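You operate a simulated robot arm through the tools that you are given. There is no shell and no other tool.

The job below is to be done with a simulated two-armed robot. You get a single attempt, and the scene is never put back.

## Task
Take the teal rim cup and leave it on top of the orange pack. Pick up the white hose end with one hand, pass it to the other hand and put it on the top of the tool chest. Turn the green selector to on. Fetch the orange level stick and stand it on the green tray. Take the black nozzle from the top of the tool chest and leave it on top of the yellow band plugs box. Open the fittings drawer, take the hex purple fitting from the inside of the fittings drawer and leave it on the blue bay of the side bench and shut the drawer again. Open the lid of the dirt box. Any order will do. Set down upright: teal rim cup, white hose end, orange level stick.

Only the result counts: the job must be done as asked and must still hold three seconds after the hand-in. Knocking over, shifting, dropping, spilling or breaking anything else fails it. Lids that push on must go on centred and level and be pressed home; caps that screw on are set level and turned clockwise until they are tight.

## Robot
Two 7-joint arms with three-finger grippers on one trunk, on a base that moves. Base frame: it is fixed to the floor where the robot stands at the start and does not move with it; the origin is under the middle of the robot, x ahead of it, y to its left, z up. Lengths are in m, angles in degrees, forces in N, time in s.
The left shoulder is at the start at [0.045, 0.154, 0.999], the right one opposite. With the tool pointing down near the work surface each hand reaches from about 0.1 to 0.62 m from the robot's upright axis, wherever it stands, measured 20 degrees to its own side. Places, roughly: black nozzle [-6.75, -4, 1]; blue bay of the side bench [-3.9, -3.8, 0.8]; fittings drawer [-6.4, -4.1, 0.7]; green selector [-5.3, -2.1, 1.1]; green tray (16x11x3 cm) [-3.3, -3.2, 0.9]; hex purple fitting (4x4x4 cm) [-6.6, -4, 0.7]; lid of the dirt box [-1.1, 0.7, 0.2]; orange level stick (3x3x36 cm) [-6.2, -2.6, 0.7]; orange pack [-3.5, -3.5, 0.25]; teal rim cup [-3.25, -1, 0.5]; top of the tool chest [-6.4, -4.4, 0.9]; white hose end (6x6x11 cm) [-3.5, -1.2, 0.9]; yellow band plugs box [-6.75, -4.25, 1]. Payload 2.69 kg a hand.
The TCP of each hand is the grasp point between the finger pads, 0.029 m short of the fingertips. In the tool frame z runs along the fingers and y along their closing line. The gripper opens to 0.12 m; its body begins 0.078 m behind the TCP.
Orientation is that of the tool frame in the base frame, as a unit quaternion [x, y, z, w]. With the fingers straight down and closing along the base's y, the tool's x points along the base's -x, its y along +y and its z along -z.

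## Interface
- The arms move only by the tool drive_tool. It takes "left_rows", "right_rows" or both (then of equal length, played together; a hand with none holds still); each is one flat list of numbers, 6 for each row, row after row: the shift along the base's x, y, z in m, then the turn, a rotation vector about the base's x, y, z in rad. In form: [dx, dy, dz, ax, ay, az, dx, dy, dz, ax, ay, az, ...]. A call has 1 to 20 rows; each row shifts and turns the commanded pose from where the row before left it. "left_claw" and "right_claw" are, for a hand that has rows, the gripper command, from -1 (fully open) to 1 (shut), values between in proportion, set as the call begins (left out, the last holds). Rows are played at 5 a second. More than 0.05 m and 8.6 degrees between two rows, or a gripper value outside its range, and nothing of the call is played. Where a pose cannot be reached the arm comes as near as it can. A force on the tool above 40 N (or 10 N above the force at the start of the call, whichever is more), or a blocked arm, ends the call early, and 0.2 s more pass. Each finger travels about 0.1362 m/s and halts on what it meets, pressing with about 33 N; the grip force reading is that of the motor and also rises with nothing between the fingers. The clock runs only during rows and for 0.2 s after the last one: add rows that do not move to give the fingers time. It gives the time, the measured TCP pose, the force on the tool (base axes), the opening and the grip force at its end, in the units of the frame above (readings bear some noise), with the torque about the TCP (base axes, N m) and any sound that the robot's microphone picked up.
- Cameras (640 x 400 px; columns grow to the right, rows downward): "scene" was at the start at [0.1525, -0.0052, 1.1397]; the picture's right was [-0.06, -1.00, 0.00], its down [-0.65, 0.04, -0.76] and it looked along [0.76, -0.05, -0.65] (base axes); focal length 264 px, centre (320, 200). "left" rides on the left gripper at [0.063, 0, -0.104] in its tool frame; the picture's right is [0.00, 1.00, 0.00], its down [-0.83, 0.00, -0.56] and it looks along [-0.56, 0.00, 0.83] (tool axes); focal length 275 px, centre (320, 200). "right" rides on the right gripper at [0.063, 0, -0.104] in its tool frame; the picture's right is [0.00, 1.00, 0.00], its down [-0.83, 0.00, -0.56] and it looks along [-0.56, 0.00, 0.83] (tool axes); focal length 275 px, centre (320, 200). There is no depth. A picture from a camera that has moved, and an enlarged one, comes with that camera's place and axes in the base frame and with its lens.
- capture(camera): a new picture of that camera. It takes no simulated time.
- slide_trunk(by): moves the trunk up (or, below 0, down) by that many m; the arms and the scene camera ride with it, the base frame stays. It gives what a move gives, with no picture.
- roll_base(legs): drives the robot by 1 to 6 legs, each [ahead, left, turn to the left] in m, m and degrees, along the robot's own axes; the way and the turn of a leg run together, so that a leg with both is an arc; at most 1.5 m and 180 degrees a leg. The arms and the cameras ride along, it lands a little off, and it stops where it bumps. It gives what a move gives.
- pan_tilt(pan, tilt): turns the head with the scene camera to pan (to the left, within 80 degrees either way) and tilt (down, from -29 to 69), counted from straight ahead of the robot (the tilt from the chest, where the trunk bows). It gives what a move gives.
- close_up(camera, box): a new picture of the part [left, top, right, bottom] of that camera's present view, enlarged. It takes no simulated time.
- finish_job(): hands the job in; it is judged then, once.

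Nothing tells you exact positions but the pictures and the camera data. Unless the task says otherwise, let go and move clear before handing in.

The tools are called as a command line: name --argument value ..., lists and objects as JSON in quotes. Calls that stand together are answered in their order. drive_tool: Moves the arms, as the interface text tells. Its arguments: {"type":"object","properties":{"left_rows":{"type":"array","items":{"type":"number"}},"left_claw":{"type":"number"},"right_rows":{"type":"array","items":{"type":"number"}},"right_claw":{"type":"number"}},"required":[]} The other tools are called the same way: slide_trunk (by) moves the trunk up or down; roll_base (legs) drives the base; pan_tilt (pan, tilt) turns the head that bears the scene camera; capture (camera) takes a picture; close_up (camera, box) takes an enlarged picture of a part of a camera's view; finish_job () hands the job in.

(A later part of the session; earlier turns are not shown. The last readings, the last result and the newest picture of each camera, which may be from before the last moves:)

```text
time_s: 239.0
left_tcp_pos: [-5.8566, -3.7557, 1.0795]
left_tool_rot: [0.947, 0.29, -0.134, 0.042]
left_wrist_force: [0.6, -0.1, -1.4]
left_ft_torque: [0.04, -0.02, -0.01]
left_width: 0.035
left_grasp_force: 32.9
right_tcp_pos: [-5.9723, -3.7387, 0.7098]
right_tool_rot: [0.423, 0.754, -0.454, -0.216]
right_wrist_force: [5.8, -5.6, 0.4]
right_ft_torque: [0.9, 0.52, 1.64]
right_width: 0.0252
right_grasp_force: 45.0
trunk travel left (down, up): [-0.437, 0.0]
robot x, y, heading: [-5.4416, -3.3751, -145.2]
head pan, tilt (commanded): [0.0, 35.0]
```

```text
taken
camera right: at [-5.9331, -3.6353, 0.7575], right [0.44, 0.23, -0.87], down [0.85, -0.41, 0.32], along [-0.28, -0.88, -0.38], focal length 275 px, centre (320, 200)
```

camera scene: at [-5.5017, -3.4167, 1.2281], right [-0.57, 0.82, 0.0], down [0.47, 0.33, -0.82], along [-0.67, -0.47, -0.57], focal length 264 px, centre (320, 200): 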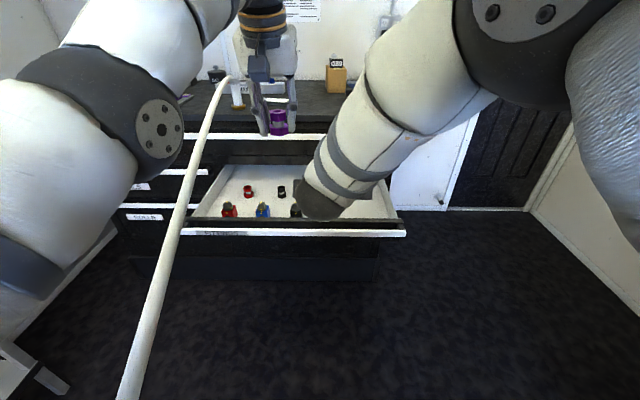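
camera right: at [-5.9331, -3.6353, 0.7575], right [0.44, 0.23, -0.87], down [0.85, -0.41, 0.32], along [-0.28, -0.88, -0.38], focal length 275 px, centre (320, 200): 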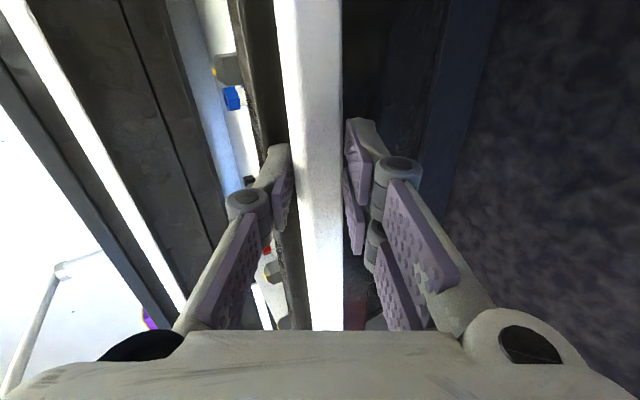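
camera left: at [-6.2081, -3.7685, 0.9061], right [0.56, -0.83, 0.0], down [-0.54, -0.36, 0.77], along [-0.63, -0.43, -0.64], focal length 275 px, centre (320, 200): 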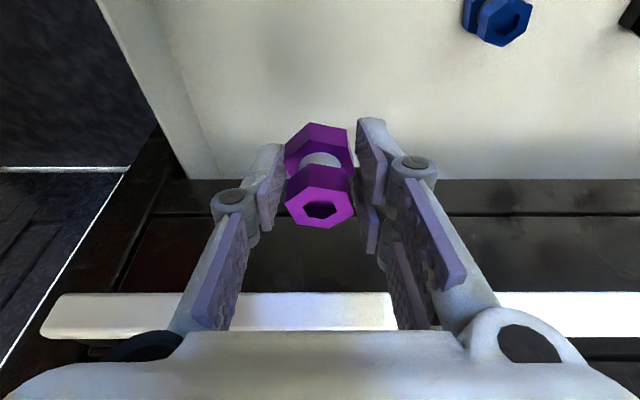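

The bar is gripped again. I push the drawer shut by rolling forward.

roll_base --legs '[[0.34, 0, 0]]'

roll_base --legs '[[0.035, 0, 0]]'

capture --camera "right"

capture --camera "scene"

```text
time_s: 241.2
left_tcp_pos: [-6.1347, -3.9458, 1.0788]
left_tool_rot: [0.947, 0.29, -0.134, 0.044]
left_wrist_force: [-0.8, -0.3, -1.8]
left_ft_torque: [0.0, -0.02, -0.02]
left_width: 0.0346
left_grasp_force: 33.2
right_tcp_pos: [-6.252, -3.9268, 0.7108]
right_tool_rot: [0.426, 0.751, -0.454, -0.218]
right_wrist_force: [-11.5, 20.0, -1.3]
right_ft_torque: [1.49, 1.07, -0.17]
right_width: 0.0253
right_grasp_force: 45.2
trunk travel left (down, up): [-0.437, 0.0]
robot x, y, heading: [-5.7146, -3.5654, -145.3]
head pan, tilt (commanded): [0.0, 35.0]
```

```text
time_s: 242.1
left_tcp_pos: [-6.1569, -3.9629, 1.0776]
left_tool_rot: [0.947, 0.29, -0.133, 0.043]
left_wrist_force: [0.2, -0.6, -0.5]
left_ft_torque: [0.01, 0.03, 0.02]
left_width: 0.0347
left_grasp_force: 33.1
right_tcp_pos: [-6.2741, -3.9422, 0.7073]
right_tool_rot: [0.422, 0.756, -0.45, -0.22]
right_wrist_force: [-0.6, 0.6, -0.6]
right_ft_torque: [0.95, 0.56, 1.0]
right_width: 0.0245
right_grasp_force: 44.7
trunk travel left (down, up): [-0.437, 0.0]
robot x, y, heading: [-5.7427, -3.584, -145.3]
head pan, tilt (commanded): [0.0, 35.0]
stopped in leg 1: the force on the tool passed its limit at 153 N (the readings are from after the stop); the commanded pose is now the measured one
```

```text
taken
camera right: at [-6.2334, -3.8395, 0.7549], right [0.44, 0.24, -0.87], down [0.85, -0.42, 0.31], along [-0.29, -0.87, -0.39], focal length 275 px, centre (320, 200)
```

right: 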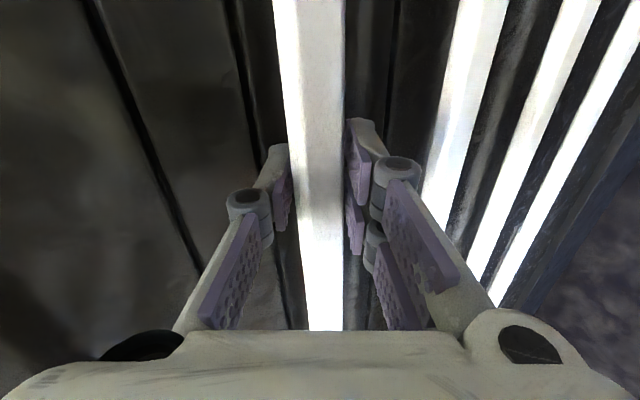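

```text
taken
camera scene: at [-5.8138, -3.6325, 1.2279], right [-0.57, 0.82, 0.0], down [0.47, 0.33, -0.82], along [-0.67, -0.47, -0.57], focal length 264 px, centre (320, 200)
```

scene: 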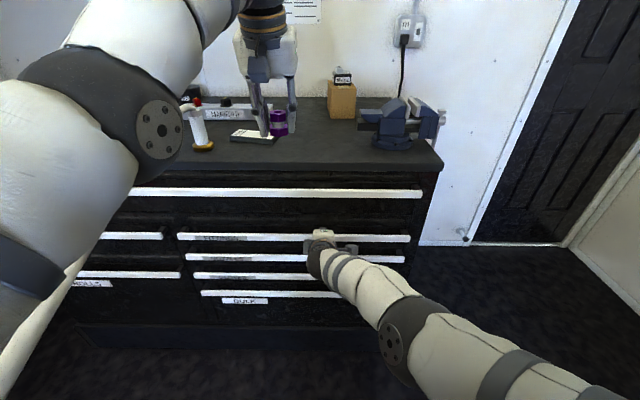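

The drawer is shut and everything on the chest still stands. I let go of the bar and withdraw the right hand.

drive_tool --right_rows '[0, 0, 0, 0, 0, 0, 0, 0, 0, 0, 0, 0, 0, 0, 0, 0, 0, 0, 0.0285, 0.02, 0.0197, 0, 0, 0, 0.0285, 0.02, 0.0197, 0, 0, 0, 0.0285, 0.02, 0.0197, 0, 0, 0]' --right_claw 0.0

roll_base --legs '[[-0.4, 0, 0]]'

capture --camera "scene"

```text
time_s: 243.1
left_tcp_pos: [-6.1587, -3.9645, 1.0773]
left_tool_rot: [0.947, 0.289, -0.133, 0.043]
left_wrist_force: [0.2, -0.1, -0.6]
left_ft_torque: [0.02, 0.04, -0.03]
left_width: 0.0347
left_grasp_force: 33.0
right_tcp_pos: [-6.2673, -3.9503, 0.7301]
right_tool_rot: [0.415, 0.748, -0.467, -0.224]
right_wrist_force: [5.2, 2.9, -10.6]
right_ft_torque: [-0.57, 0.87, 0.01]
right_width: 0.0708
right_grasp_force: 6.3
trunk travel left (down, up): [-0.437, 0.0]
robot x, y, heading: [-5.7411, -3.5843, -145.5]
head pan, tilt (commanded): [0.0, 35.0]
stopped in row 4 (right hand): the force on the tool passed its limit at 71 N (the readings are from after the stop); the commanded pose is now the measured one
```

```text
time_s: 245.6
left_tcp_pos: [-5.8253, -3.7363, 1.0803]
left_tool_rot: [0.946, 0.291, -0.133, 0.043]
left_wrist_force: [0.0, 0.3, -0.1]
left_ft_torque: [0.0, 0.01, 0.01]
left_width: 0.0325
left_grasp_force: 32.6
right_tcp_pos: [-5.9378, -3.7255, 0.7368]
right_tool_rot: [0.412, 0.746, -0.472, -0.225]
right_wrist_force: [-0.7, 0.7, 0.8]
right_ft_torque: [0.01, 0.0, -0.02]
right_width: 0.0601
right_grasp_force: 0.2
trunk travel left (down, up): [-0.437, 0.0]
robot x, y, heading: [-5.4073, -3.3514, -145.0]
head pan, tilt (commanded): [0.0, 35.0]
```

```text
taken
camera scene: at [-5.4843, -3.4038, 1.228], right [-0.57, 0.82, 0.0], down [0.47, 0.33, -0.82], along [-0.67, -0.47, -0.57], focal length 264 px, centre (320, 200)
```

scene: 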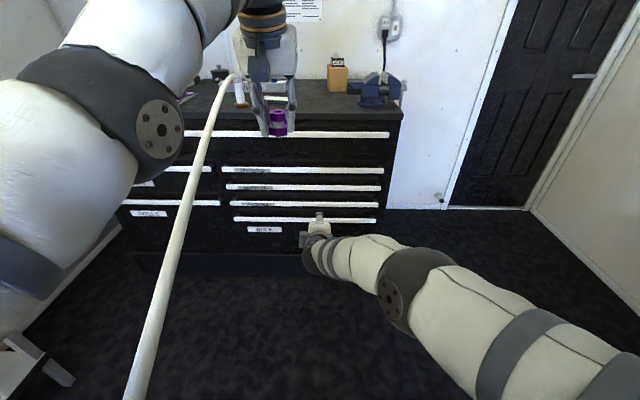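

close_up --camera "scene" --box '[180, 60, 420, 240]'

pan_tilt --pan 0 --tilt 20

capture --camera "scene"

```text
2.22 times, centred on (300, 150) of scene
camera zoom: at [-5.4843, -3.4038, 1.228], right [-0.57, 0.82, 0.0], down [0.47, 0.33, -0.82], along [-0.67, -0.47, -0.57], focal length 586 px, centre (364, 311)
```

zoom: 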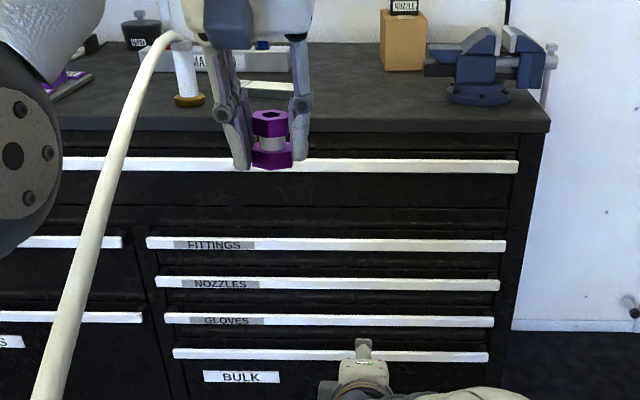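

```text
time_s: 246.3
left_tcp_pos: [-5.8259, -3.7363, 1.0789]
left_tool_rot: [0.946, 0.291, -0.133, 0.043]
left_wrist_force: [0.5, 0.1, -0.9]
left_ft_torque: [-0.02, -0.03, 0.02]
left_width: 0.0323
left_grasp_force: 32.7
right_tcp_pos: [-5.937, -3.7258, 0.7366]
right_tool_rot: [0.412, 0.745, -0.473, -0.225]
right_wrist_force: [-0.1, 0.1, 0.6]
right_ft_torque: [-0.02, -0.01, 0.02]
right_width: 0.06
right_grasp_force: 0.1
trunk travel left (down, up): [-0.437, 0.0]
robot x, y, heading: [-5.4107, -3.3525, -144.9]
head pan, tilt (commanded): [0.0, 20.0]
```

```text
taken
camera scene: at [-5.4889, -3.407, 1.2517], right [-0.57, 0.82, 0.0], down [0.28, 0.2, -0.94], along [-0.77, -0.54, -0.34], focal length 264 px, centre (320, 200)
```

scene: 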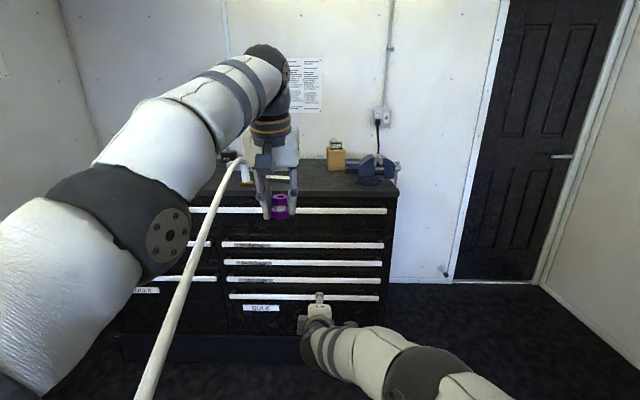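

All drawers are closed and the fitting is safely held. Next the green selector: I back up the aisle and turn to face the control panel.

drive_tool --right_rows '[0.033, 0.023, 0.03, 0, 0, 0, 0.033, 0.023, 0.03, 0, 0, 0, 0.033, 0.023, 0.03, 0, 0, 0, 0.033, 0.023, 0.03, 0, 0, 0]'

roll_base --legs '[[-0.8, 0.22, 0], [0, 0, -89.5]]'

pan_tilt --pan 0 --tilt 15

capture --camera "scene"

```text
refused: row 1 steps farther than a row can; nothing moved
```

```text
time_s: 254.5
left_tcp_pos: [-5.0325, -2.6686, 1.0783]
left_tool_rot: [0.881, -0.451, -0.126, -0.062]
left_wrist_force: [0.2, 0.2, -1.2]
left_ft_torque: [-0.03, -0.02, -0.02]
left_width: 0.0324
left_grasp_force: 32.6
right_tcp_pos: [-5.0262, -2.555, 0.7379]
right_tool_rot: [0.815, 0.247, -0.181, -0.491]
right_wrist_force: [0.3, -0.6, 0.1]
right_ft_torque: [-0.01, 0.02, -0.01]
right_width: 0.0599
right_grasp_force: 0.1
trunk travel left (down, up): [-0.437, 0.0]
robot x, y, heading: [-4.6372, -3.074, 126.8]
head pan, tilt (commanded): [0.0, 20.0]
```

```text
time_s: 255.2
left_tcp_pos: [-5.0338, -2.6686, 1.0784]
left_tool_rot: [0.882, -0.451, -0.125, -0.062]
left_wrist_force: [0.9, 0.5, -0.6]
left_ft_torque: [0.0, -0.05, -0.01]
left_width: 0.0324
left_grasp_force: 33.0
right_tcp_pos: [-5.0254, -2.556, 0.7387]
right_tool_rot: [0.816, 0.247, -0.182, -0.491]
right_wrist_force: [0.5, 0.5, -1.0]
right_ft_torque: [0.0, 0.01, 0.05]
right_width: 0.0601
right_grasp_force: 0.1
trunk travel left (down, up): [-0.437, 0.0]
robot x, y, heading: [-4.6367, -3.0783, 126.5]
head pan, tilt (commanded): [0.0, 15.0]
```

```text
taken
camera scene: at [-4.6944, -2.9962, 1.2599], right [0.8, 0.6, 0.0], down [0.15, -0.21, -0.97], along [-0.57, 0.78, -0.26], focal length 264 px, centre (320, 200)
```

scene: 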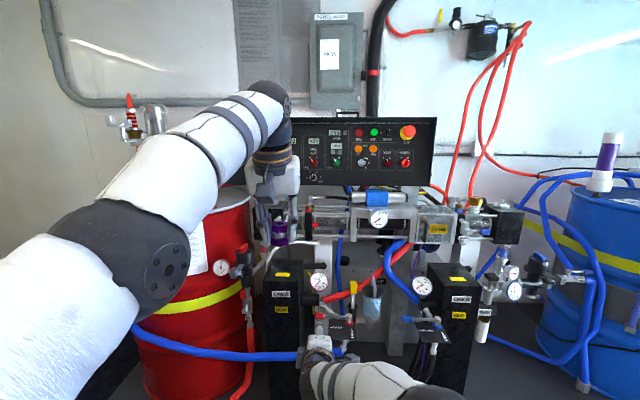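

close_up --camera "scene" --box '[280, 105, 450, 200]'

close_up --camera "scene" --box '[320, 115, 430, 185]'

```text
3.76 times, centred on (365, 152) of scene
camera zoom: at [-4.6944, -2.9962, 1.2599], right [0.8, 0.6, 0.0], down [0.15, -0.21, -0.97], along [-0.57, 0.78, -0.26], focal length 992 px, centre (151, 379)
```

zoom: 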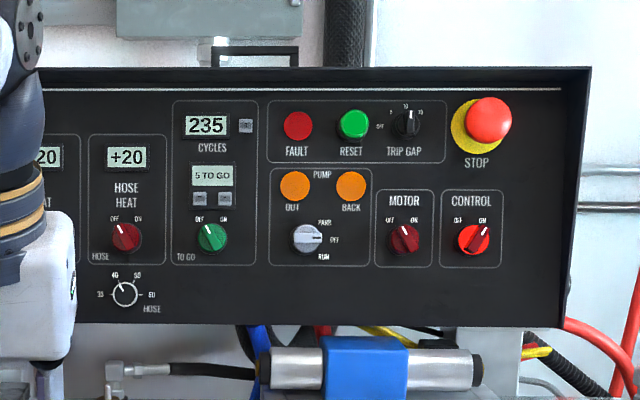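

```text
5.71 times, centred on (375, 150) of scene
camera zoom: at [-4.6944, -2.9962, 1.2599], right [0.8, 0.6, 0.0], down [0.15, -0.21, -0.97], along [-0.57, 0.78, -0.26], focal length 1506 px, centre (6, 486)
```

zoom: 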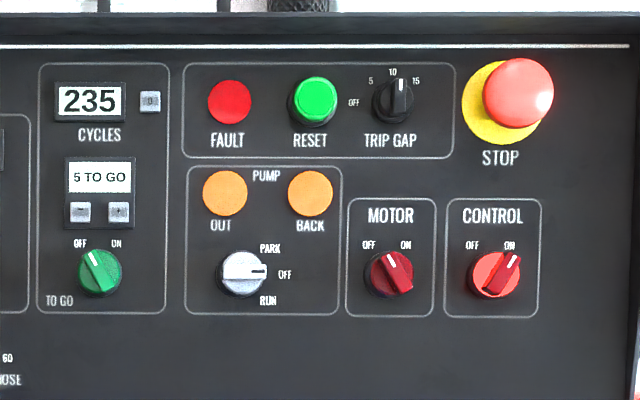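

The green TO GO selector points to OFF; ON is to its right (clockwise). I tuck the left hand in and bring the right hand up, pointing level at the panel.

drive_tool --left_rows '[0.0078, -0.0442, 0.0, 0, 0, 0, 0.0078, -0.0442, 0.0, 0, 0, 0, 0.0078, -0.0442, 0.0, 0, 0, 0, 0.0078, -0.0442, 0.0, 0, 0, 0, 0.0078, -0.0442, 0.0, 0, 0, 0, 0.0078, -0.0442, 0, 0, 0, 0, 0, 0, 0, 0, 0, 0, 0, 0, 0, 0, 0, 0]' --right_rows '[0.0149, -0.0201, 0.04, 0.1053, 0.0779, 0, 0.0149, -0.0201, 0.04, 0.1053, 0.0779, 0, 0.0149, -0.0201, 0.04, 0.1053, 0.0779, 0, 0.0149, -0.0201, 0.04, 0.1053, 0.0779, 0, 0.0149, -0.0201, 0.04, 0, 0, 0, 0.0149, -0.0201, 0.04, 0, 0, 0, 0.0149, -0.0201, 0.04, 0, 0, 0, 0.0149, -0.0201, 0.04, 0, 0, 0]'

capture --camera "scene"

capture --camera "right"

```text
time_s: 257.0
left_tcp_pos: [-5.066, -2.7477, 1.1845]
left_tool_rot: [0.882, -0.451, -0.125, -0.062]
left_wrist_force: [0.7, -0.9, -0.9]
left_ft_torque: [-0.02, 0.03, 0.01]
left_width: 0.0327
left_grasp_force: 33.1
left hand out of reach, approached as far as the arm can: row 1, 2, 3, 4, 5, 6
right_tcp_pos: [-4.9047, -2.7178, 1.0578]
right_tool_rot: [-0.658, -0.202, 0.249, 0.681]
right_wrist_force: [0.4, 0.3, 0.6]
right_ft_torque: [-0.01, -0.02, 0.0]
right_width: 0.06
right_grasp_force: 0.1
trunk travel left (down, up): [-0.437, 0.0]
robot x, y, heading: [-4.6405, -3.0722, 126.5]
head pan, tilt (commanded): [0.0, 15.0]
```

```text
taken
camera scene: at [-4.6933, -2.9968, 1.2606], right [0.81, 0.59, 0.0], down [0.15, -0.2, -0.97], along [-0.57, 0.78, -0.25], focal length 264 px, centre (320, 200)
```

scene: 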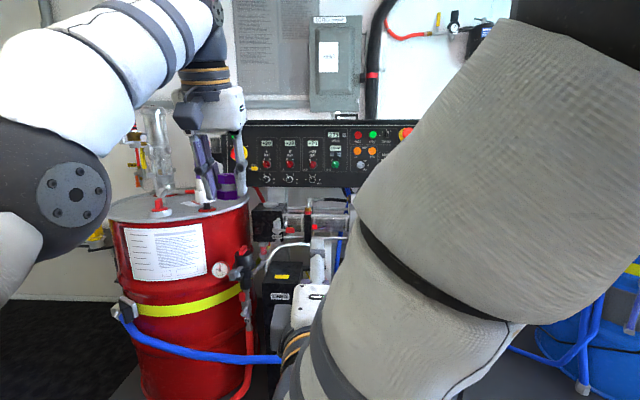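

```text
taken
camera right: at [-4.7922, -2.7645, 1.0481], right [-0.07, 0.01, -1.0], down [-0.32, -0.95, 0.01], along [-0.94, 0.32, 0.07], focal length 275 px, centre (320, 200)
```

right: 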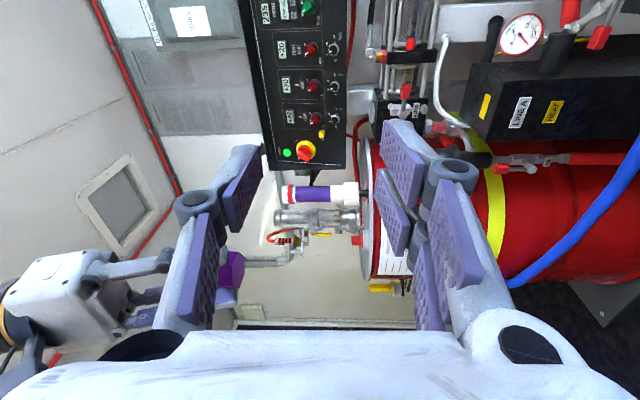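

The left arm can't tuck in well with the fitting, so I deliver the fitting first: the blue bay is on the bench right behind me. I turn round to face it.

roll_base --legs '[[0, 0, 179]]'

pan_tilt --pan 0 --tilt 30

capture --camera "scene"

```text
time_s: 264.7
left_tcp_pos: [-4.2097, -3.4018, 1.1832]
left_tool_rot: [0.454, 0.88, -0.062, 0.125]
left_wrist_force: [0.4, -0.9, -1.2]
left_ft_torque: [-0.01, -0.03, -0.01]
left_width: 0.0323
left_grasp_force: 33.2
right_tcp_pos: [-4.3702, -3.4301, 1.0585]
right_tool_rot: [0.199, -0.658, 0.683, -0.247]
right_wrist_force: [0.0, 0.9, 0.6]
right_ft_torque: [0.01, 0.0, -0.03]
right_width: 0.06
right_grasp_force: 0.0
trunk travel left (down, up): [-0.437, 0.0]
robot x, y, heading: [-4.6375, -3.0698, -53.6]
head pan, tilt (commanded): [0.0, 15.0]
```

```text
time_s: 265.5
left_tcp_pos: [-4.2107, -3.4014, 1.1821]
left_tool_rot: [0.454, 0.88, -0.061, 0.123]
left_wrist_force: [-0.5, 0.3, -0.7]
left_ft_torque: [0.01, -0.02, -0.02]
left_width: 0.0325
left_grasp_force: 32.6
right_tcp_pos: [-4.3711, -3.4322, 1.0556]
right_tool_rot: [0.198, -0.661, 0.68, -0.248]
right_wrist_force: [0.0, -0.2, -0.9]
right_ft_torque: [-0.01, -0.02, 0.0]
right_width: 0.0599
right_grasp_force: 0.0
trunk travel left (down, up): [-0.437, 0.0]
robot x, y, heading: [-4.6384, -3.0712, -53.8]
head pan, tilt (commanded): [0.0, 30.0]
```

```text
taken
camera scene: at [-4.5811, -3.1507, 1.257], right [-0.81, -0.59, 0.0], down [-0.17, 0.23, -0.96], along [0.56, -0.78, -0.29], focal length 264 px, centre (320, 200)
```

scene: 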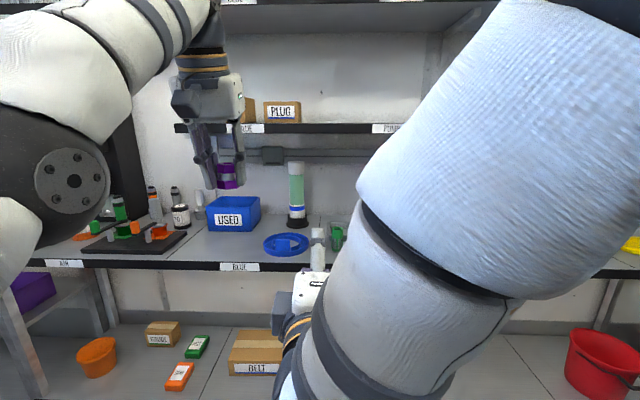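

close_up --camera "scene" --box '[20, 150, 360, 290]'

capture --camera "left"

```text
1.88 times, centred on (190, 220) of scene
camera zoom: at [-4.5811, -3.1507, 1.257], right [-0.81, -0.59, 0.0], down [-0.17, 0.23, -0.96], along [0.56, -0.78, -0.29], focal length 496 px, centre (565, 162)
```

zoom: 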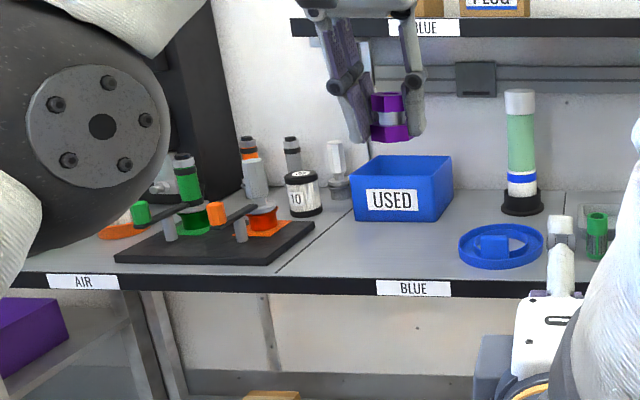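

```text
taken
camera left: at [-4.2614, -3.3302, 1.2657], right [0.82, 0.58, 0.0], down [0.37, -0.53, 0.76], along [0.44, -0.62, -0.65], focal length 275 px, centre (320, 200)
```

left: 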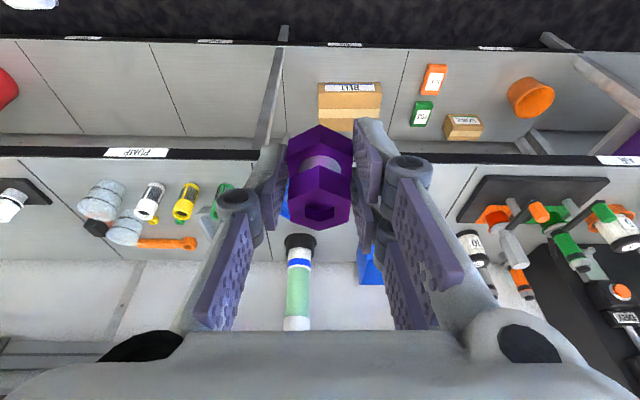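

The bay labelled BLUE has a free patch at its front left, next to the USED box. I lower the left hand and move closer, shifting left.

drive_tool --left_rows '[0, 0, -0.04, 0, 0, 0, 0, 0, -0.04, 0, 0, 0, 0, 0, -0.04, 0, 0, 0, 0, 0, -0.04, 0, 0, 0]'

roll_base --legs '[[0, 0.18, 0], [0.25, 0, 0]]'

capture --camera "scene"

capture --camera "left"

```text
time_s: 266.5
left_tcp_pos: [-4.1803, -3.4613, 1.0537]
left_tool_rot: [0.454, 0.881, -0.062, 0.123]
left_wrist_force: [-0.2, 0.3, -1.6]
left_ft_torque: [-0.01, 0.02, -0.03]
left_width: 0.0322
left_grasp_force: 33.2
left hand out of reach, approached as far as the arm can: row 1, 2, 3, 4
right_tcp_pos: [-4.3696, -3.4301, 1.0551]
right_tool_rot: [0.199, -0.661, 0.681, -0.247]
right_wrist_force: [-0.1, 0.2, -0.5]
right_ft_torque: [-0.02, 0.03, -0.03]
right_width: 0.0599
right_grasp_force: 0.1
trunk travel left (down, up): [-0.437, 0.0]
robot x, y, heading: [-4.6387, -3.0738, -53.7]
head pan, tilt (commanded): [0.0, 30.0]
```

```text
time_s: 269.9
left_tcp_pos: [-3.8883, -3.5545, 1.0555]
left_tool_rot: [0.453, 0.881, -0.061, 0.123]
left_wrist_force: [-0.2, 0.0, -1.2]
left_ft_torque: [0.05, 0.04, 0.03]
left_width: 0.0325
left_grasp_force: 32.5
right_tcp_pos: [-4.0795, -3.5256, 1.0567]
right_tool_rot: [0.198, -0.659, 0.681, -0.248]
right_wrist_force: [0.0, -1.3, -0.3]
right_ft_torque: [0.0, -0.03, 0.0]
right_width: 0.0599
right_grasp_force: 0.0
trunk travel left (down, up): [-0.437, 0.0]
robot x, y, heading: [-4.3436, -3.1682, -53.7]
head pan, tilt (commanded): [0.0, 30.0]
```

```text
taken
camera scene: at [-4.2888, -3.245, 1.2573], right [-0.8, -0.59, 0.0], down [-0.17, 0.23, -0.96], along [0.57, -0.77, -0.29], focal length 264 px, centre (320, 200)
```

scene: 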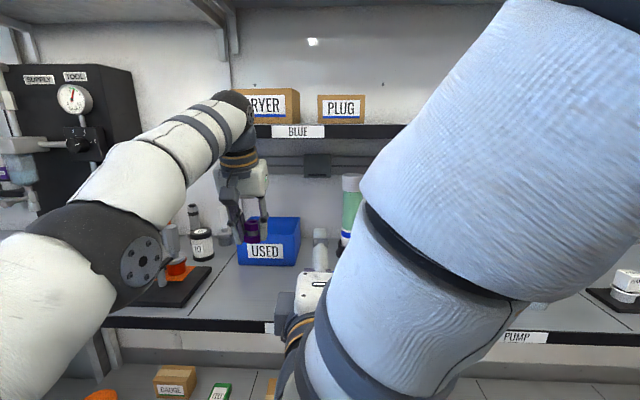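

```text
taken
camera left: at [-3.9397, -3.4839, 1.1375], right [0.82, 0.58, 0.0], down [0.37, -0.53, 0.76], along [0.44, -0.62, -0.65], focal length 275 px, centre (320, 200)
```

left: 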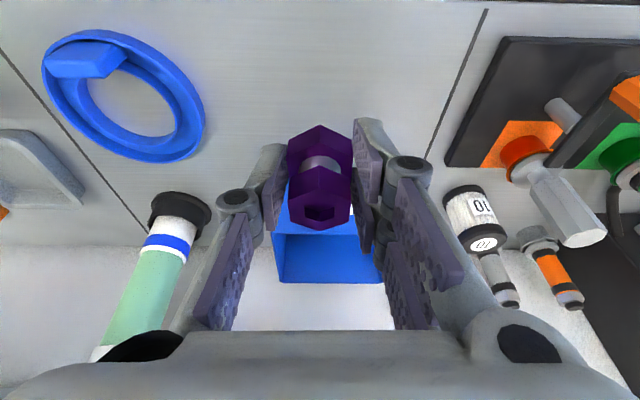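

The patch in the middle front of the BLUE bay is clear. I roll 8 cm closer and lower the fitting.

roll_base --legs '[[0.08, 0, 0]]'

drive_tool --left_rows '[0, 0, -0.035, 0, 0, 0, 0, 0, -0.035, 0, 0, 0, 0, 0, -0.03, 0, 0, 0]'

capture --camera "left"

capture --camera "scene"

```text
time_s: 271.0
left_tcp_pos: [-3.8426, -3.6195, 1.0539]
left_tool_rot: [0.454, 0.88, -0.062, 0.122]
left_wrist_force: [0.1, 0.2, -2.1]
left_ft_torque: [0.04, 0.03, 0.03]
left_width: 0.0323
left_grasp_force: 33.5
right_tcp_pos: [-4.0321, -3.5902, 1.054]
right_tool_rot: [0.198, -0.662, 0.679, -0.248]
right_wrist_force: [-0.6, -1.1, -0.2]
right_ft_torque: [-0.01, 0.0, 0.0]
right_width: 0.0599
right_grasp_force: 0.0
trunk travel left (down, up): [-0.437, 0.0]
robot x, y, heading: [-4.2996, -3.2333, -53.5]
head pan, tilt (commanded): [0.0, 30.0]
```

```text
time_s: 271.8
left_tcp_pos: [-3.8293, -3.6418, 0.9608]
left_tool_rot: [0.453, 0.881, -0.06, 0.122]
left_wrist_force: [-0.4, 0.5, -0.5]
left_ft_torque: [0.01, 0.02, 0.0]
left_width: 0.0321
left_grasp_force: 33.3
left hand out of reach, approached as far as the arm can: row 1, 2, 3
right_tcp_pos: [-4.0327, -3.5901, 1.054]
right_tool_rot: [0.197, -0.664, 0.677, -0.247]
right_wrist_force: [-0.7, 0.5, -0.6]
right_ft_torque: [-0.04, 0.01, 0.0]
right_width: 0.06
right_grasp_force: 0.1
trunk travel left (down, up): [-0.437, 0.0]
robot x, y, heading: [-4.2977, -3.2276, -53.7]
head pan, tilt (commanded): [0.0, 30.0]
```

```text
taken
camera left: at [-3.8813, -3.57, 1.043], right [0.82, 0.58, 0.01], down [0.37, -0.53, 0.76], along [0.44, -0.62, -0.65], focal length 275 px, centre (320, 200)
```

left: 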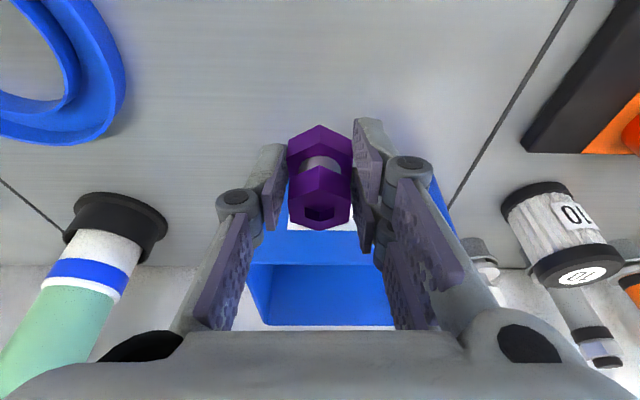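

```text
taken
camera scene: at [-4.2422, -3.3088, 1.2539], right [-0.81, -0.59, 0.0], down [-0.19, 0.26, -0.95], along [0.56, -0.76, -0.32], focal length 264 px, centre (320, 200)
```

scene: 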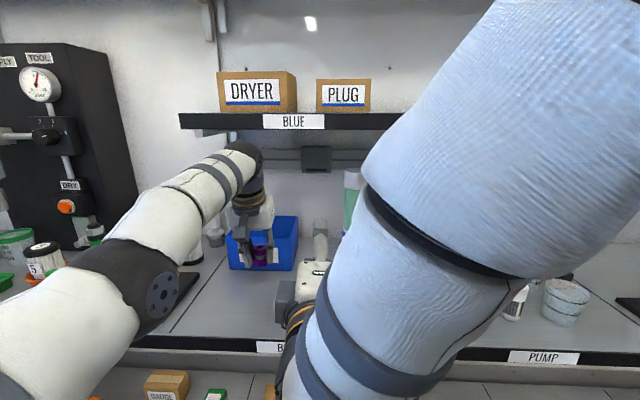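

drive_tool --left_rows '[-0.008, 0.011, -0.03, 0, 0, 0, -0.008, 0.011, -0.03, 0, 0, 0]'

capture --camera "left"

```text
time_s: 272.4
left_tcp_pos: [-3.8316, -3.65, 0.9028]
left_tool_rot: [0.453, 0.881, -0.06, 0.122]
left_wrist_force: [0.7, 0.2, -1.1]
left_ft_torque: [0.0, -0.02, 0.02]
left_width: 0.0322
left_grasp_force: 32.6
left hand out of reach, approached as far as the arm can: row 1, 2
right_tcp_pos: [-4.0328, -3.5901, 1.053]
right_tool_rot: [0.197, -0.663, 0.678, -0.247]
right_wrist_force: [-0.2, -0.5, 0.8]
right_ft_torque: [0.02, -0.02, -0.02]
right_width: 0.0597
right_grasp_force: 0.0
trunk travel left (down, up): [-0.437, 0.0]
robot x, y, heading: [-4.295, -3.2313, -53.8]
head pan, tilt (commanded): [0.0, 30.0]
```

```text
taken
camera left: at [-3.8828, -3.5781, 0.9868], right [0.82, 0.58, 0.01], down [0.37, -0.53, 0.76], along [0.44, -0.62, -0.65], focal length 275 px, centre (320, 200)
```

left: 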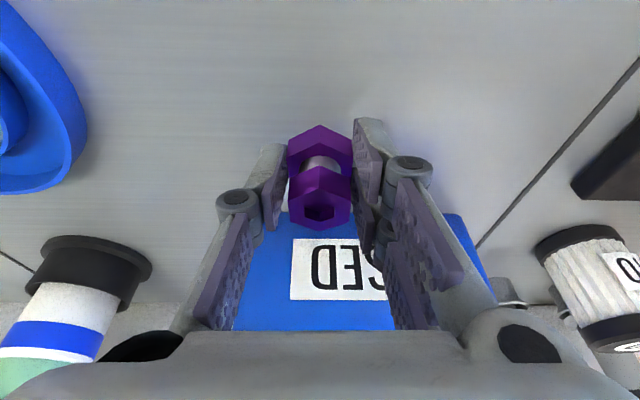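

drive_tool --left_rows '[-0.004, 0.005, -0.02, 0, 0, 0, -0.002, 0.003, -0.012, 0, 0, 0, 0, 0, -0.006, 0, 0, 0]'

capture --camera "left"

```text
time_s: 273.2
left_tcp_pos: [-3.831, -3.6533, 0.8837]
left_tool_rot: [0.452, 0.879, -0.066, 0.134]
left_wrist_force: [-3.8, 6.3, 27.7]
left_ft_torque: [0.7, 0.01, 0.21]
left_width: 0.0323
left_grasp_force: 32.6
left hand out of reach, approached as far as the arm can: row 1, 2
right_tcp_pos: [-4.0355, -3.5881, 1.0553]
right_tool_rot: [0.196, -0.664, 0.677, -0.248]
right_wrist_force: [0.6, 0.0, 0.3]
right_ft_torque: [0.03, 0.01, -0.03]
right_width: 0.0599
right_grasp_force: 0.0
trunk travel left (down, up): [-0.437, 0.0]
robot x, y, heading: [-4.2963, -3.2294, -53.9]
head pan, tilt (commanded): [0.0, 30.0]
stopped in row 3 (left hand): the force on the tool passed its limit at 44 N (the readings are from after the stop); the commanded pose is now the measured one
```

```text
taken
camera left: at [-3.8837, -3.5798, 0.9639], right [0.82, 0.58, 0.01], down [0.36, -0.52, 0.78], along [0.45, -0.63, -0.63], focal length 275 px, centre (320, 200)
```

left: 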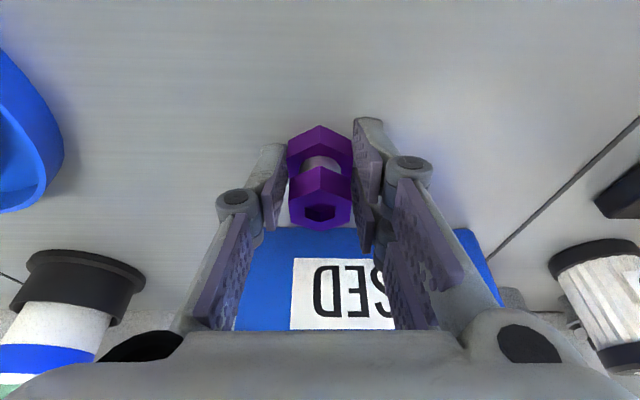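

The fitting touches the bench (top ≈0.848). I ease up slightly and release.

drive_tool --left_rows '[0, 0, 0.003, 0, 0, 0, 0, 0, 0, 0, 0, 0]'

drive_tool --left_rows '[0, 0, 0, 0, 0, 0, 0, 0, 0, 0, 0, 0, 0, 0, 0, 0, 0, 0]' --left_claw -0.3

capture --camera "left"

```text
time_s: 273.8
left_tcp_pos: [-3.8303, -3.6538, 0.8837]
left_tool_rot: [0.453, 0.879, -0.066, 0.133]
left_wrist_force: [0.1, -0.2, 34.5]
left_ft_torque: [0.44, -0.1, 0.04]
left_width: 0.032
left_grasp_force: 33.2
right_tcp_pos: [-4.0354, -3.5884, 1.0549]
right_tool_rot: [0.196, -0.665, 0.677, -0.247]
right_wrist_force: [-0.2, 0.4, 1.0]
right_ft_torque: [0.02, -0.01, -0.01]
right_width: 0.06
right_grasp_force: 0.0
trunk travel left (down, up): [-0.437, 0.0]
robot x, y, heading: [-4.2988, -3.2326, -53.8]
head pan, tilt (commanded): [0.0, 30.0]
```

```text
time_s: 274.6
left_tcp_pos: [-3.8313, -3.6513, 0.8743]
left_tool_rot: [0.453, 0.881, -0.062, 0.126]
left_wrist_force: [-0.8, 1.3, 3.5]
left_ft_torque: [0.03, 0.05, -0.02]
left_width: 0.0812
left_grasp_force: 0.0
right_tcp_pos: [-4.033, -3.5903, 1.0503]
right_tool_rot: [0.197, -0.666, 0.676, -0.246]
right_wrist_force: [0.5, 0.0, 0.0]
right_ft_torque: [-0.02, 0.03, 0.0]
right_width: 0.0601
right_grasp_force: 0.1
trunk travel left (down, up): [-0.437, 0.0]
robot x, y, heading: [-4.2983, -3.2283, -54.1]
head pan, tilt (commanded): [0.0, 30.0]
```

```text
taken
camera left: at [-3.8825, -3.5802, 0.9569], right [0.82, 0.58, 0.01], down [0.37, -0.53, 0.76], along [0.45, -0.62, -0.64], focal length 275 px, centre (320, 200)
```

left: 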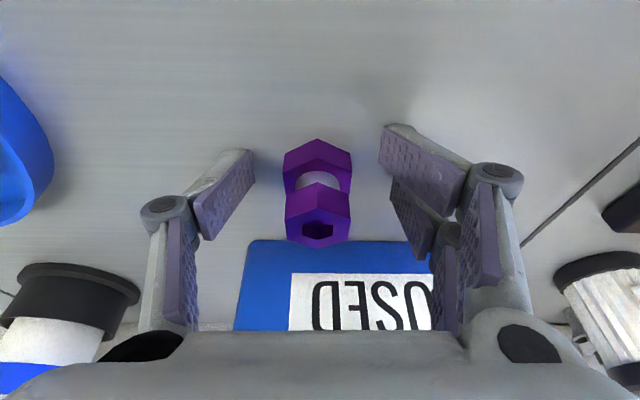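

The fitting stands free on the BLUE bay. I raise the left hand straight up and then back the robot away.

drive_tool --left_rows '[0, 0, 0.03, 0, 0, 0, 0, 0, 0.03, 0, 0, 0, 0, 0, 0.03, 0, 0, 0, 0, 0, 0.03, 0, 0, 0]'

roll_base --legs '[[-0.35, 0, 0]]'

capture --camera "scene"

capture --camera "left"

```text
time_s: 275.6
left_tcp_pos: [-3.8349, -3.6419, 0.9952]
left_tool_rot: [0.452, 0.88, -0.063, 0.129]
left_wrist_force: [0.0, 1.2, 0.1]
left_ft_torque: [-0.04, -0.05, -0.01]
left_width: 0.0779
left_grasp_force: 0.0
left hand out of reach, approached as far as the arm can: row 3
right_tcp_pos: [-4.0327, -3.5909, 1.0514]
right_tool_rot: [0.196, -0.665, 0.677, -0.246]
right_wrist_force: [0.0, 0.0, -0.2]
right_ft_torque: [0.05, 0.03, -0.01]
right_width: 0.06
right_grasp_force: 0.0
trunk travel left (down, up): [-0.437, 0.0]
robot x, y, heading: [-4.3015, -3.232, -53.7]
head pan, tilt (commanded): [0.0, 30.0]
```

```text
time_s: 277.8
left_tcp_pos: [-4.0441, -3.36, 0.9948]
left_tool_rot: [0.455, 0.879, -0.064, 0.128]
left_wrist_force: [-0.9, 0.5, 0.3]
left_ft_torque: [-0.01, 0.03, 0.04]
left_width: 0.0778
left_grasp_force: 0.0
right_tcp_pos: [-4.2409, -3.3084, 1.0519]
right_tool_rot: [0.196, -0.666, 0.677, -0.246]
right_wrist_force: [-0.4, -0.3, -1.0]
right_ft_torque: [0.0, 0.03, 0.01]
right_width: 0.0602
right_grasp_force: 0.0
trunk travel left (down, up): [-0.437, 0.0]
robot x, y, heading: [-4.5064, -2.9479, -53.6]
head pan, tilt (commanded): [0.0, 30.0]
```

```text
taken
camera scene: at [-4.449, -3.0249, 1.2523], right [-0.8, -0.6, 0.0], down [-0.2, 0.27, -0.94], along [0.56, -0.76, -0.34], focal length 264 px, centre (320, 200)
```

scene: 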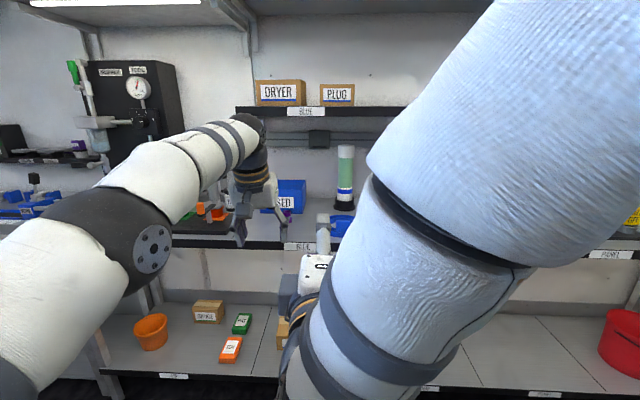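

```text
taken
camera left: at [-4.0959, -3.2874, 1.0761], right [0.82, 0.58, 0.01], down [0.36, -0.52, 0.77], along [0.45, -0.63, -0.64], focal length 275 px, centre (320, 200)
```

left: 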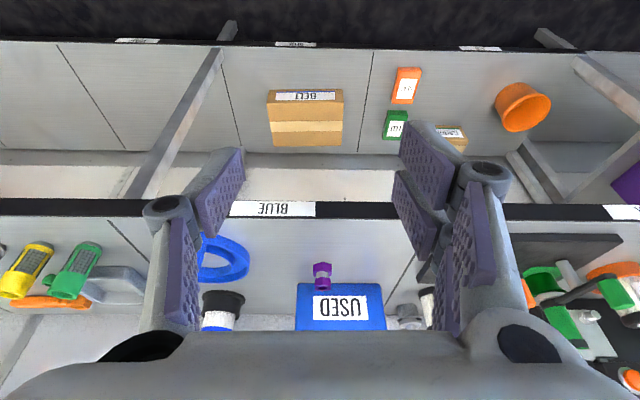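

The purple fitting stands in the BLUE bay. Now I turn round to the control panel for the green selector.

roll_base --legs '[[0, 0, 179], [0, 0.25, 0]]'

drive_tool --left_rows '[0.012, -0.016, 0, -0.1076, -0.0796, 0, 0.012, -0.016, 0, -0.1076, -0.0796, 0, 0.012, -0.016, 0, 0, 0, 0, 0.012, -0.016, 0, 0, 0, 0, 0.012, -0.016, 0, 0, 0, 0, 0.012, -0.016, 0, 0, 0, 0]'

pan_tilt --pan 0 --tilt 20

capture --camera "scene"

```text
time_s: 287.7
left_tcp_pos: [-5.1708, -2.6912, 0.9944]
left_tool_rot: [0.881, -0.45, -0.128, -0.064]
left_wrist_force: [0.0, -0.9, 0.3]
left_ft_torque: [0.01, 0.0, -0.03]
left_width: 0.0781
left_grasp_force: 0.0
right_tcp_pos: [-4.9738, -2.7409, 1.0507]
right_tool_rot: [-0.666, -0.198, 0.249, 0.674]
right_wrist_force: [-0.3, 0.4, 0.6]
right_ft_torque: [0.01, -0.01, 0.01]
right_width: 0.06
right_grasp_force: 0.1
trunk travel left (down, up): [-0.437, 0.0]
robot x, y, heading: [-4.7027, -3.0973, 126.9]
head pan, tilt (commanded): [0.0, 30.0]
```

```text
time_s: 289.1
left_tcp_pos: [-5.0932, -2.8081, 0.9898]
left_tool_rot: [0.891, -0.454, -0.009, -0.004]
left_wrist_force: [0.0, -0.2, -0.1]
left_ft_torque: [0.01, 0.01, -0.03]
left_width: 0.078
left_grasp_force: 0.0
left hand out of reach, approached as far as the arm can: row 1, 2
right_tcp_pos: [-4.9744, -2.741, 1.0486]
right_tool_rot: [-0.667, -0.198, 0.25, 0.673]
right_wrist_force: [0.4, -0.4, 0.5]
right_ft_torque: [0.01, 0.0, 0.04]
right_width: 0.06
right_grasp_force: 0.2
trunk travel left (down, up): [-0.437, 0.0]
robot x, y, heading: [-4.7046, -3.0965, 126.9]
head pan, tilt (commanded): [0.0, 30.0]
```

```text
time_s: 289.9
left_tcp_pos: [-5.0945, -2.8082, 0.9904]
left_tool_rot: [0.891, -0.454, -0.01, -0.005]
left_wrist_force: [0.3, 0.6, 0.9]
left_ft_torque: [-0.01, -0.01, -0.02]
left_width: 0.0781
left_grasp_force: 0.1
right_tcp_pos: [-4.9763, -2.7429, 1.0542]
right_tool_rot: [-0.664, -0.199, 0.25, 0.676]
right_wrist_force: [0.0, 0.4, 0.8]
right_ft_torque: [0.04, -0.01, 0.0]
right_width: 0.0598
right_grasp_force: 0.1
trunk travel left (down, up): [-0.437, 0.0]
robot x, y, heading: [-4.7027, -3.0959, 126.5]
head pan, tilt (commanded): [0.0, 20.0]
```

```text
taken
camera scene: at [-4.7648, -3.0236, 1.2526], right [0.78, 0.62, 0.0], down [0.21, -0.26, -0.94], along [-0.58, 0.74, -0.34], focal length 264 px, centre (320, 200)
```

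scene: 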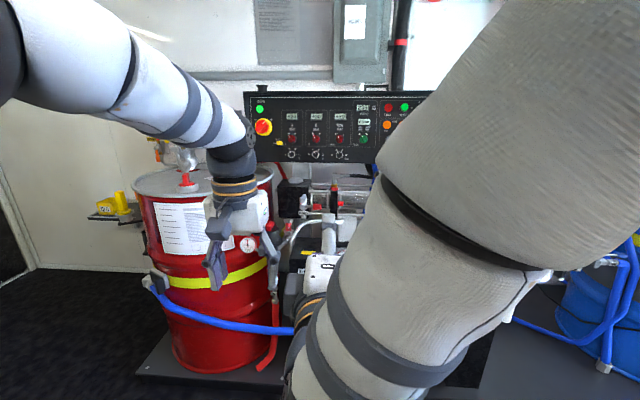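

close_up --camera "scene" --box '[240, 80, 420, 180]'

capture --camera "right"

```text
3.56 times, centred on (330, 130) of scene
camera zoom: at [-4.7648, -3.0236, 1.2526], right [0.78, 0.62, 0.0], down [0.21, -0.26, -0.94], along [-0.58, 0.74, -0.34], focal length 937 px, centre (284, 449)
```

zoom: 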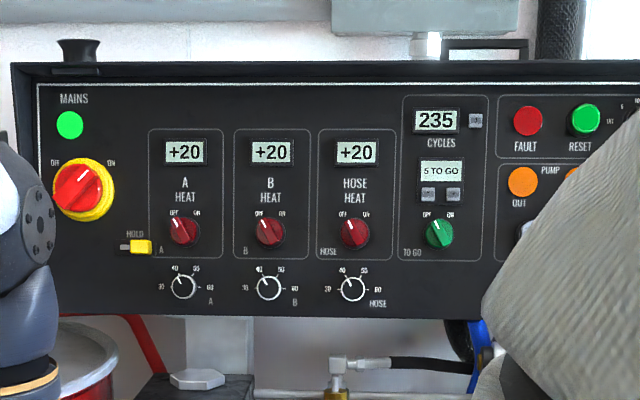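

```text
taken
camera right: at [-4.8615, -2.7878, 1.0439], right [-0.07, 0.0, -1.0], down [-0.33, -0.94, 0.03], along [-0.94, 0.33, 0.06], focal length 275 px, centre (320, 200)
```

right: 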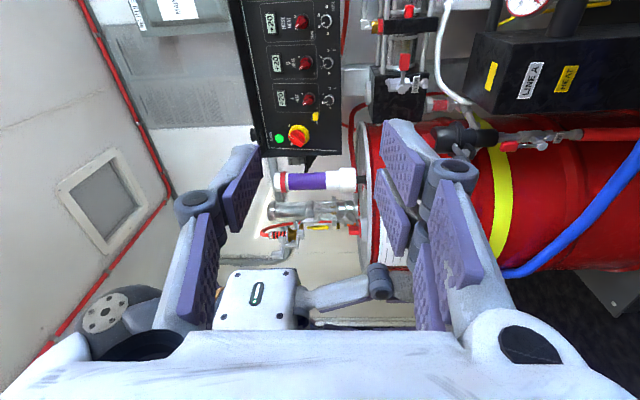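

The green TO GO selector is at about [-5.31, -2.04, 1.12], pointing to OFF (about 45° left). I tuck the left hand in and roll the right hand so its closing line is square to the selector's grip.

drive_tool --left_rows '[0.02, -0.035, 0, 0, 0, 0, 0.02, -0.035, 0, 0, 0, 0, 0.02, -0.035, 0, 0, 0, 0, 0.02, -0.035, 0, 0, 0, 0, 0, 0, 0, 0, 0, 0, 0, 0, 0, 0, 0, 0]' --right_rows '[-0.015, 0.02, 0.01, -0.0781, 0.1051, 0, -0.015, 0.02, 0.01, -0.0781, 0.1051, 0, -0.015, 0.02, 0.01, -0.0781, 0.1051, 0, -0.015, 0.02, 0.01, -0.0781, 0.1051, 0, -0.015, 0.02, 0.01, -0.0781, 0.1051, 0, -0.015, 0.02, 0.01, -0.0781, 0.1051, 0]'

capture --camera "scene"

capture --camera "right"

```text
time_s: 291.2
left_tcp_pos: [-5.0143, -2.9493, 0.9901]
left_tool_rot: [0.891, -0.454, -0.01, -0.004]
left_wrist_force: [-0.2, 0.6, -0.2]
left_ft_torque: [0.01, 0.02, 0.0]
left_width: 0.0779
left_grasp_force: 0.1
right_tcp_pos: [-5.0647, -2.6199, 1.1112]
right_tool_rot: [0.693, -0.081, -0.481, -0.531]
right_wrist_force: [1.1, 0.3, 0.7]
right_ft_torque: [-0.01, 0.0, 0.0]
right_width: 0.0603
right_grasp_force: 0.0
trunk travel left (down, up): [-0.437, 0.0]
robot x, y, heading: [-4.7068, -3.097, 126.9]
head pan, tilt (commanded): [0.0, 20.0]
```

```text
taken
camera scene: at [-4.7633, -3.0216, 1.2517], right [0.8, 0.6, 0.0], down [0.2, -0.27, -0.94], along [-0.56, 0.75, -0.34], focal length 264 px, centre (320, 200)
```

scene: 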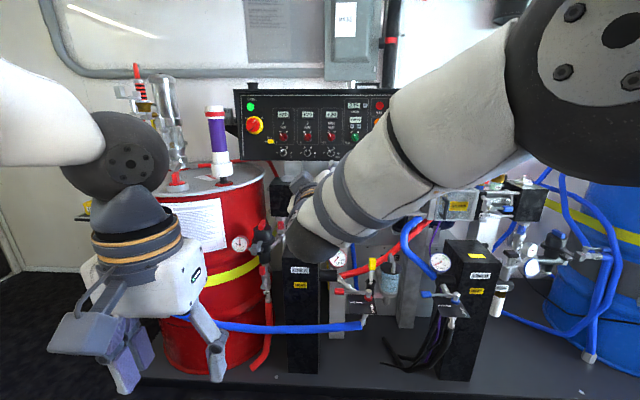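

```text
taken
camera right: at [-4.9707, -2.6811, 1.0595], right [-0.62, -0.42, -0.66], down [-0.12, -0.79, 0.61], along [-0.78, 0.45, 0.44], focal length 275 px, centre (320, 200)
```

right: 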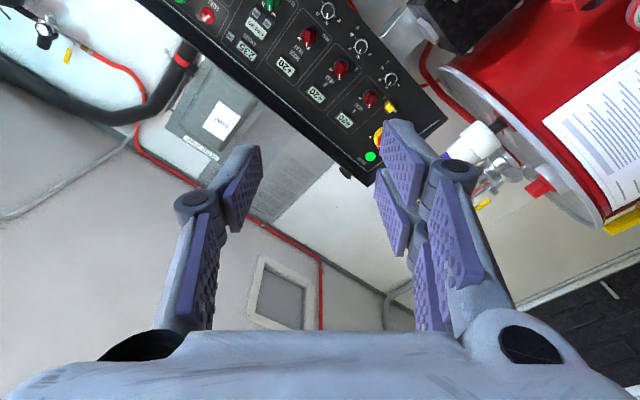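

The panel is about 0.53 m beyond the right hand. I move closer and slightly right.

roll_base --legs '[[0.36, -0.1, -1]]'

capture --camera "scene"

capture --camera "right"

```text
time_s: 293.6
left_tcp_pos: [-5.1402, -2.5922, 0.9912]
left_tool_rot: [0.886, -0.464, -0.01, -0.005]
left_wrist_force: [-0.3, 1.4, -0.5]
left_ft_torque: [-0.02, -0.04, 0.02]
left_width: 0.0781
left_grasp_force: 0.1
right_tcp_pos: [-5.1842, -2.2639, 1.1102]
right_tool_rot: [0.692, -0.088, -0.475, -0.537]
right_wrist_force: [-0.5, 0.7, 0.7]
right_ft_torque: [-0.01, 0.01, 0.03]
right_width: 0.06
right_grasp_force: 0.0
trunk travel left (down, up): [-0.437, 0.0]
robot x, y, heading: [-4.8353, -2.7526, 125.3]
head pan, tilt (commanded): [0.0, 20.0]
```

```text
taken
camera scene: at [-4.8913, -2.6714, 1.2518], right [0.81, 0.58, 0.0], down [0.2, -0.28, -0.94], along [-0.55, 0.77, -0.34], focal length 264 px, centre (320, 200)
```

scene: 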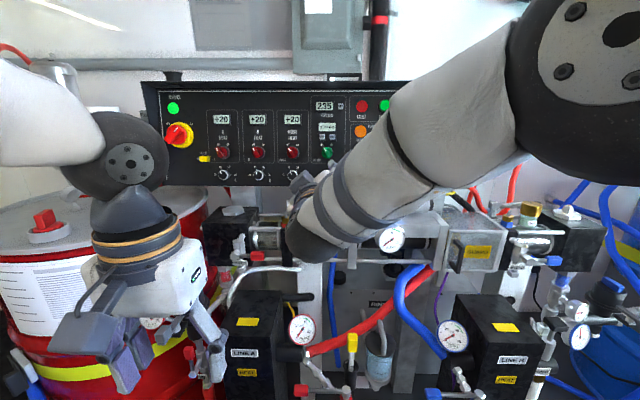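

```text
taken
camera right: at [-5.091, -2.3268, 1.0597], right [-0.63, -0.41, -0.66], down [-0.13, -0.78, 0.61], along [-0.77, 0.47, 0.44], focal length 275 px, centre (320, 200)
```

right: 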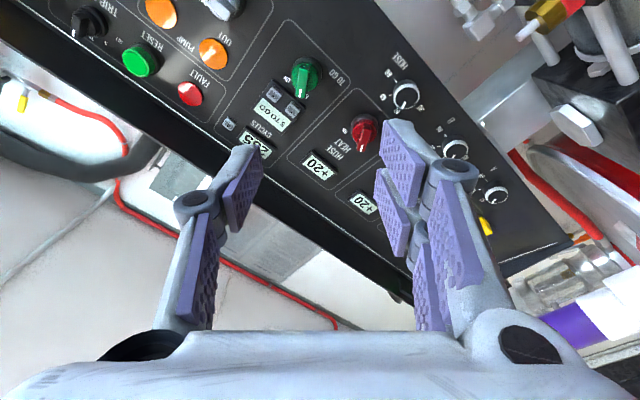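

close_up --camera "right" --box '[240, 20, 400, 150]'

close_up --camera "scene" --box '[280, 90, 400, 190]'

```text
3.08 times, centred on (320, 85) of right
camera zoom: at [-5.091, -2.3268, 1.0597], right [-0.63, -0.41, -0.66], down [-0.13, -0.78, 0.61], along [-0.77, 0.47, 0.44], focal length 847 px, centre (320, 554)
```

zoom: 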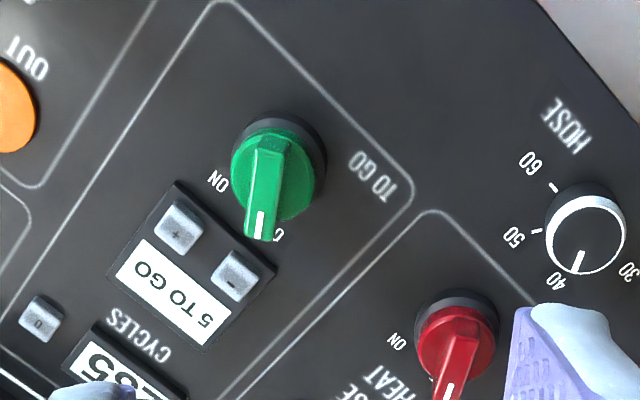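

```text
4.00 times, centred on (340, 140) of scene
camera zoom: at [-4.8913, -2.6714, 1.2518], right [0.81, 0.58, 0.0], down [0.2, -0.28, -0.94], along [-0.55, 0.77, -0.34], focal length 1054 px, centre (240, 440)
```

zoom: 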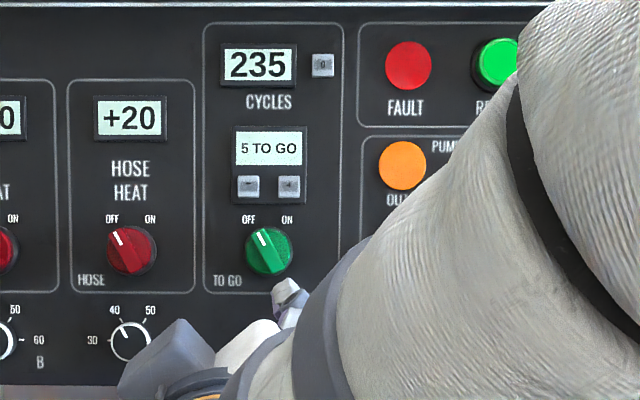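

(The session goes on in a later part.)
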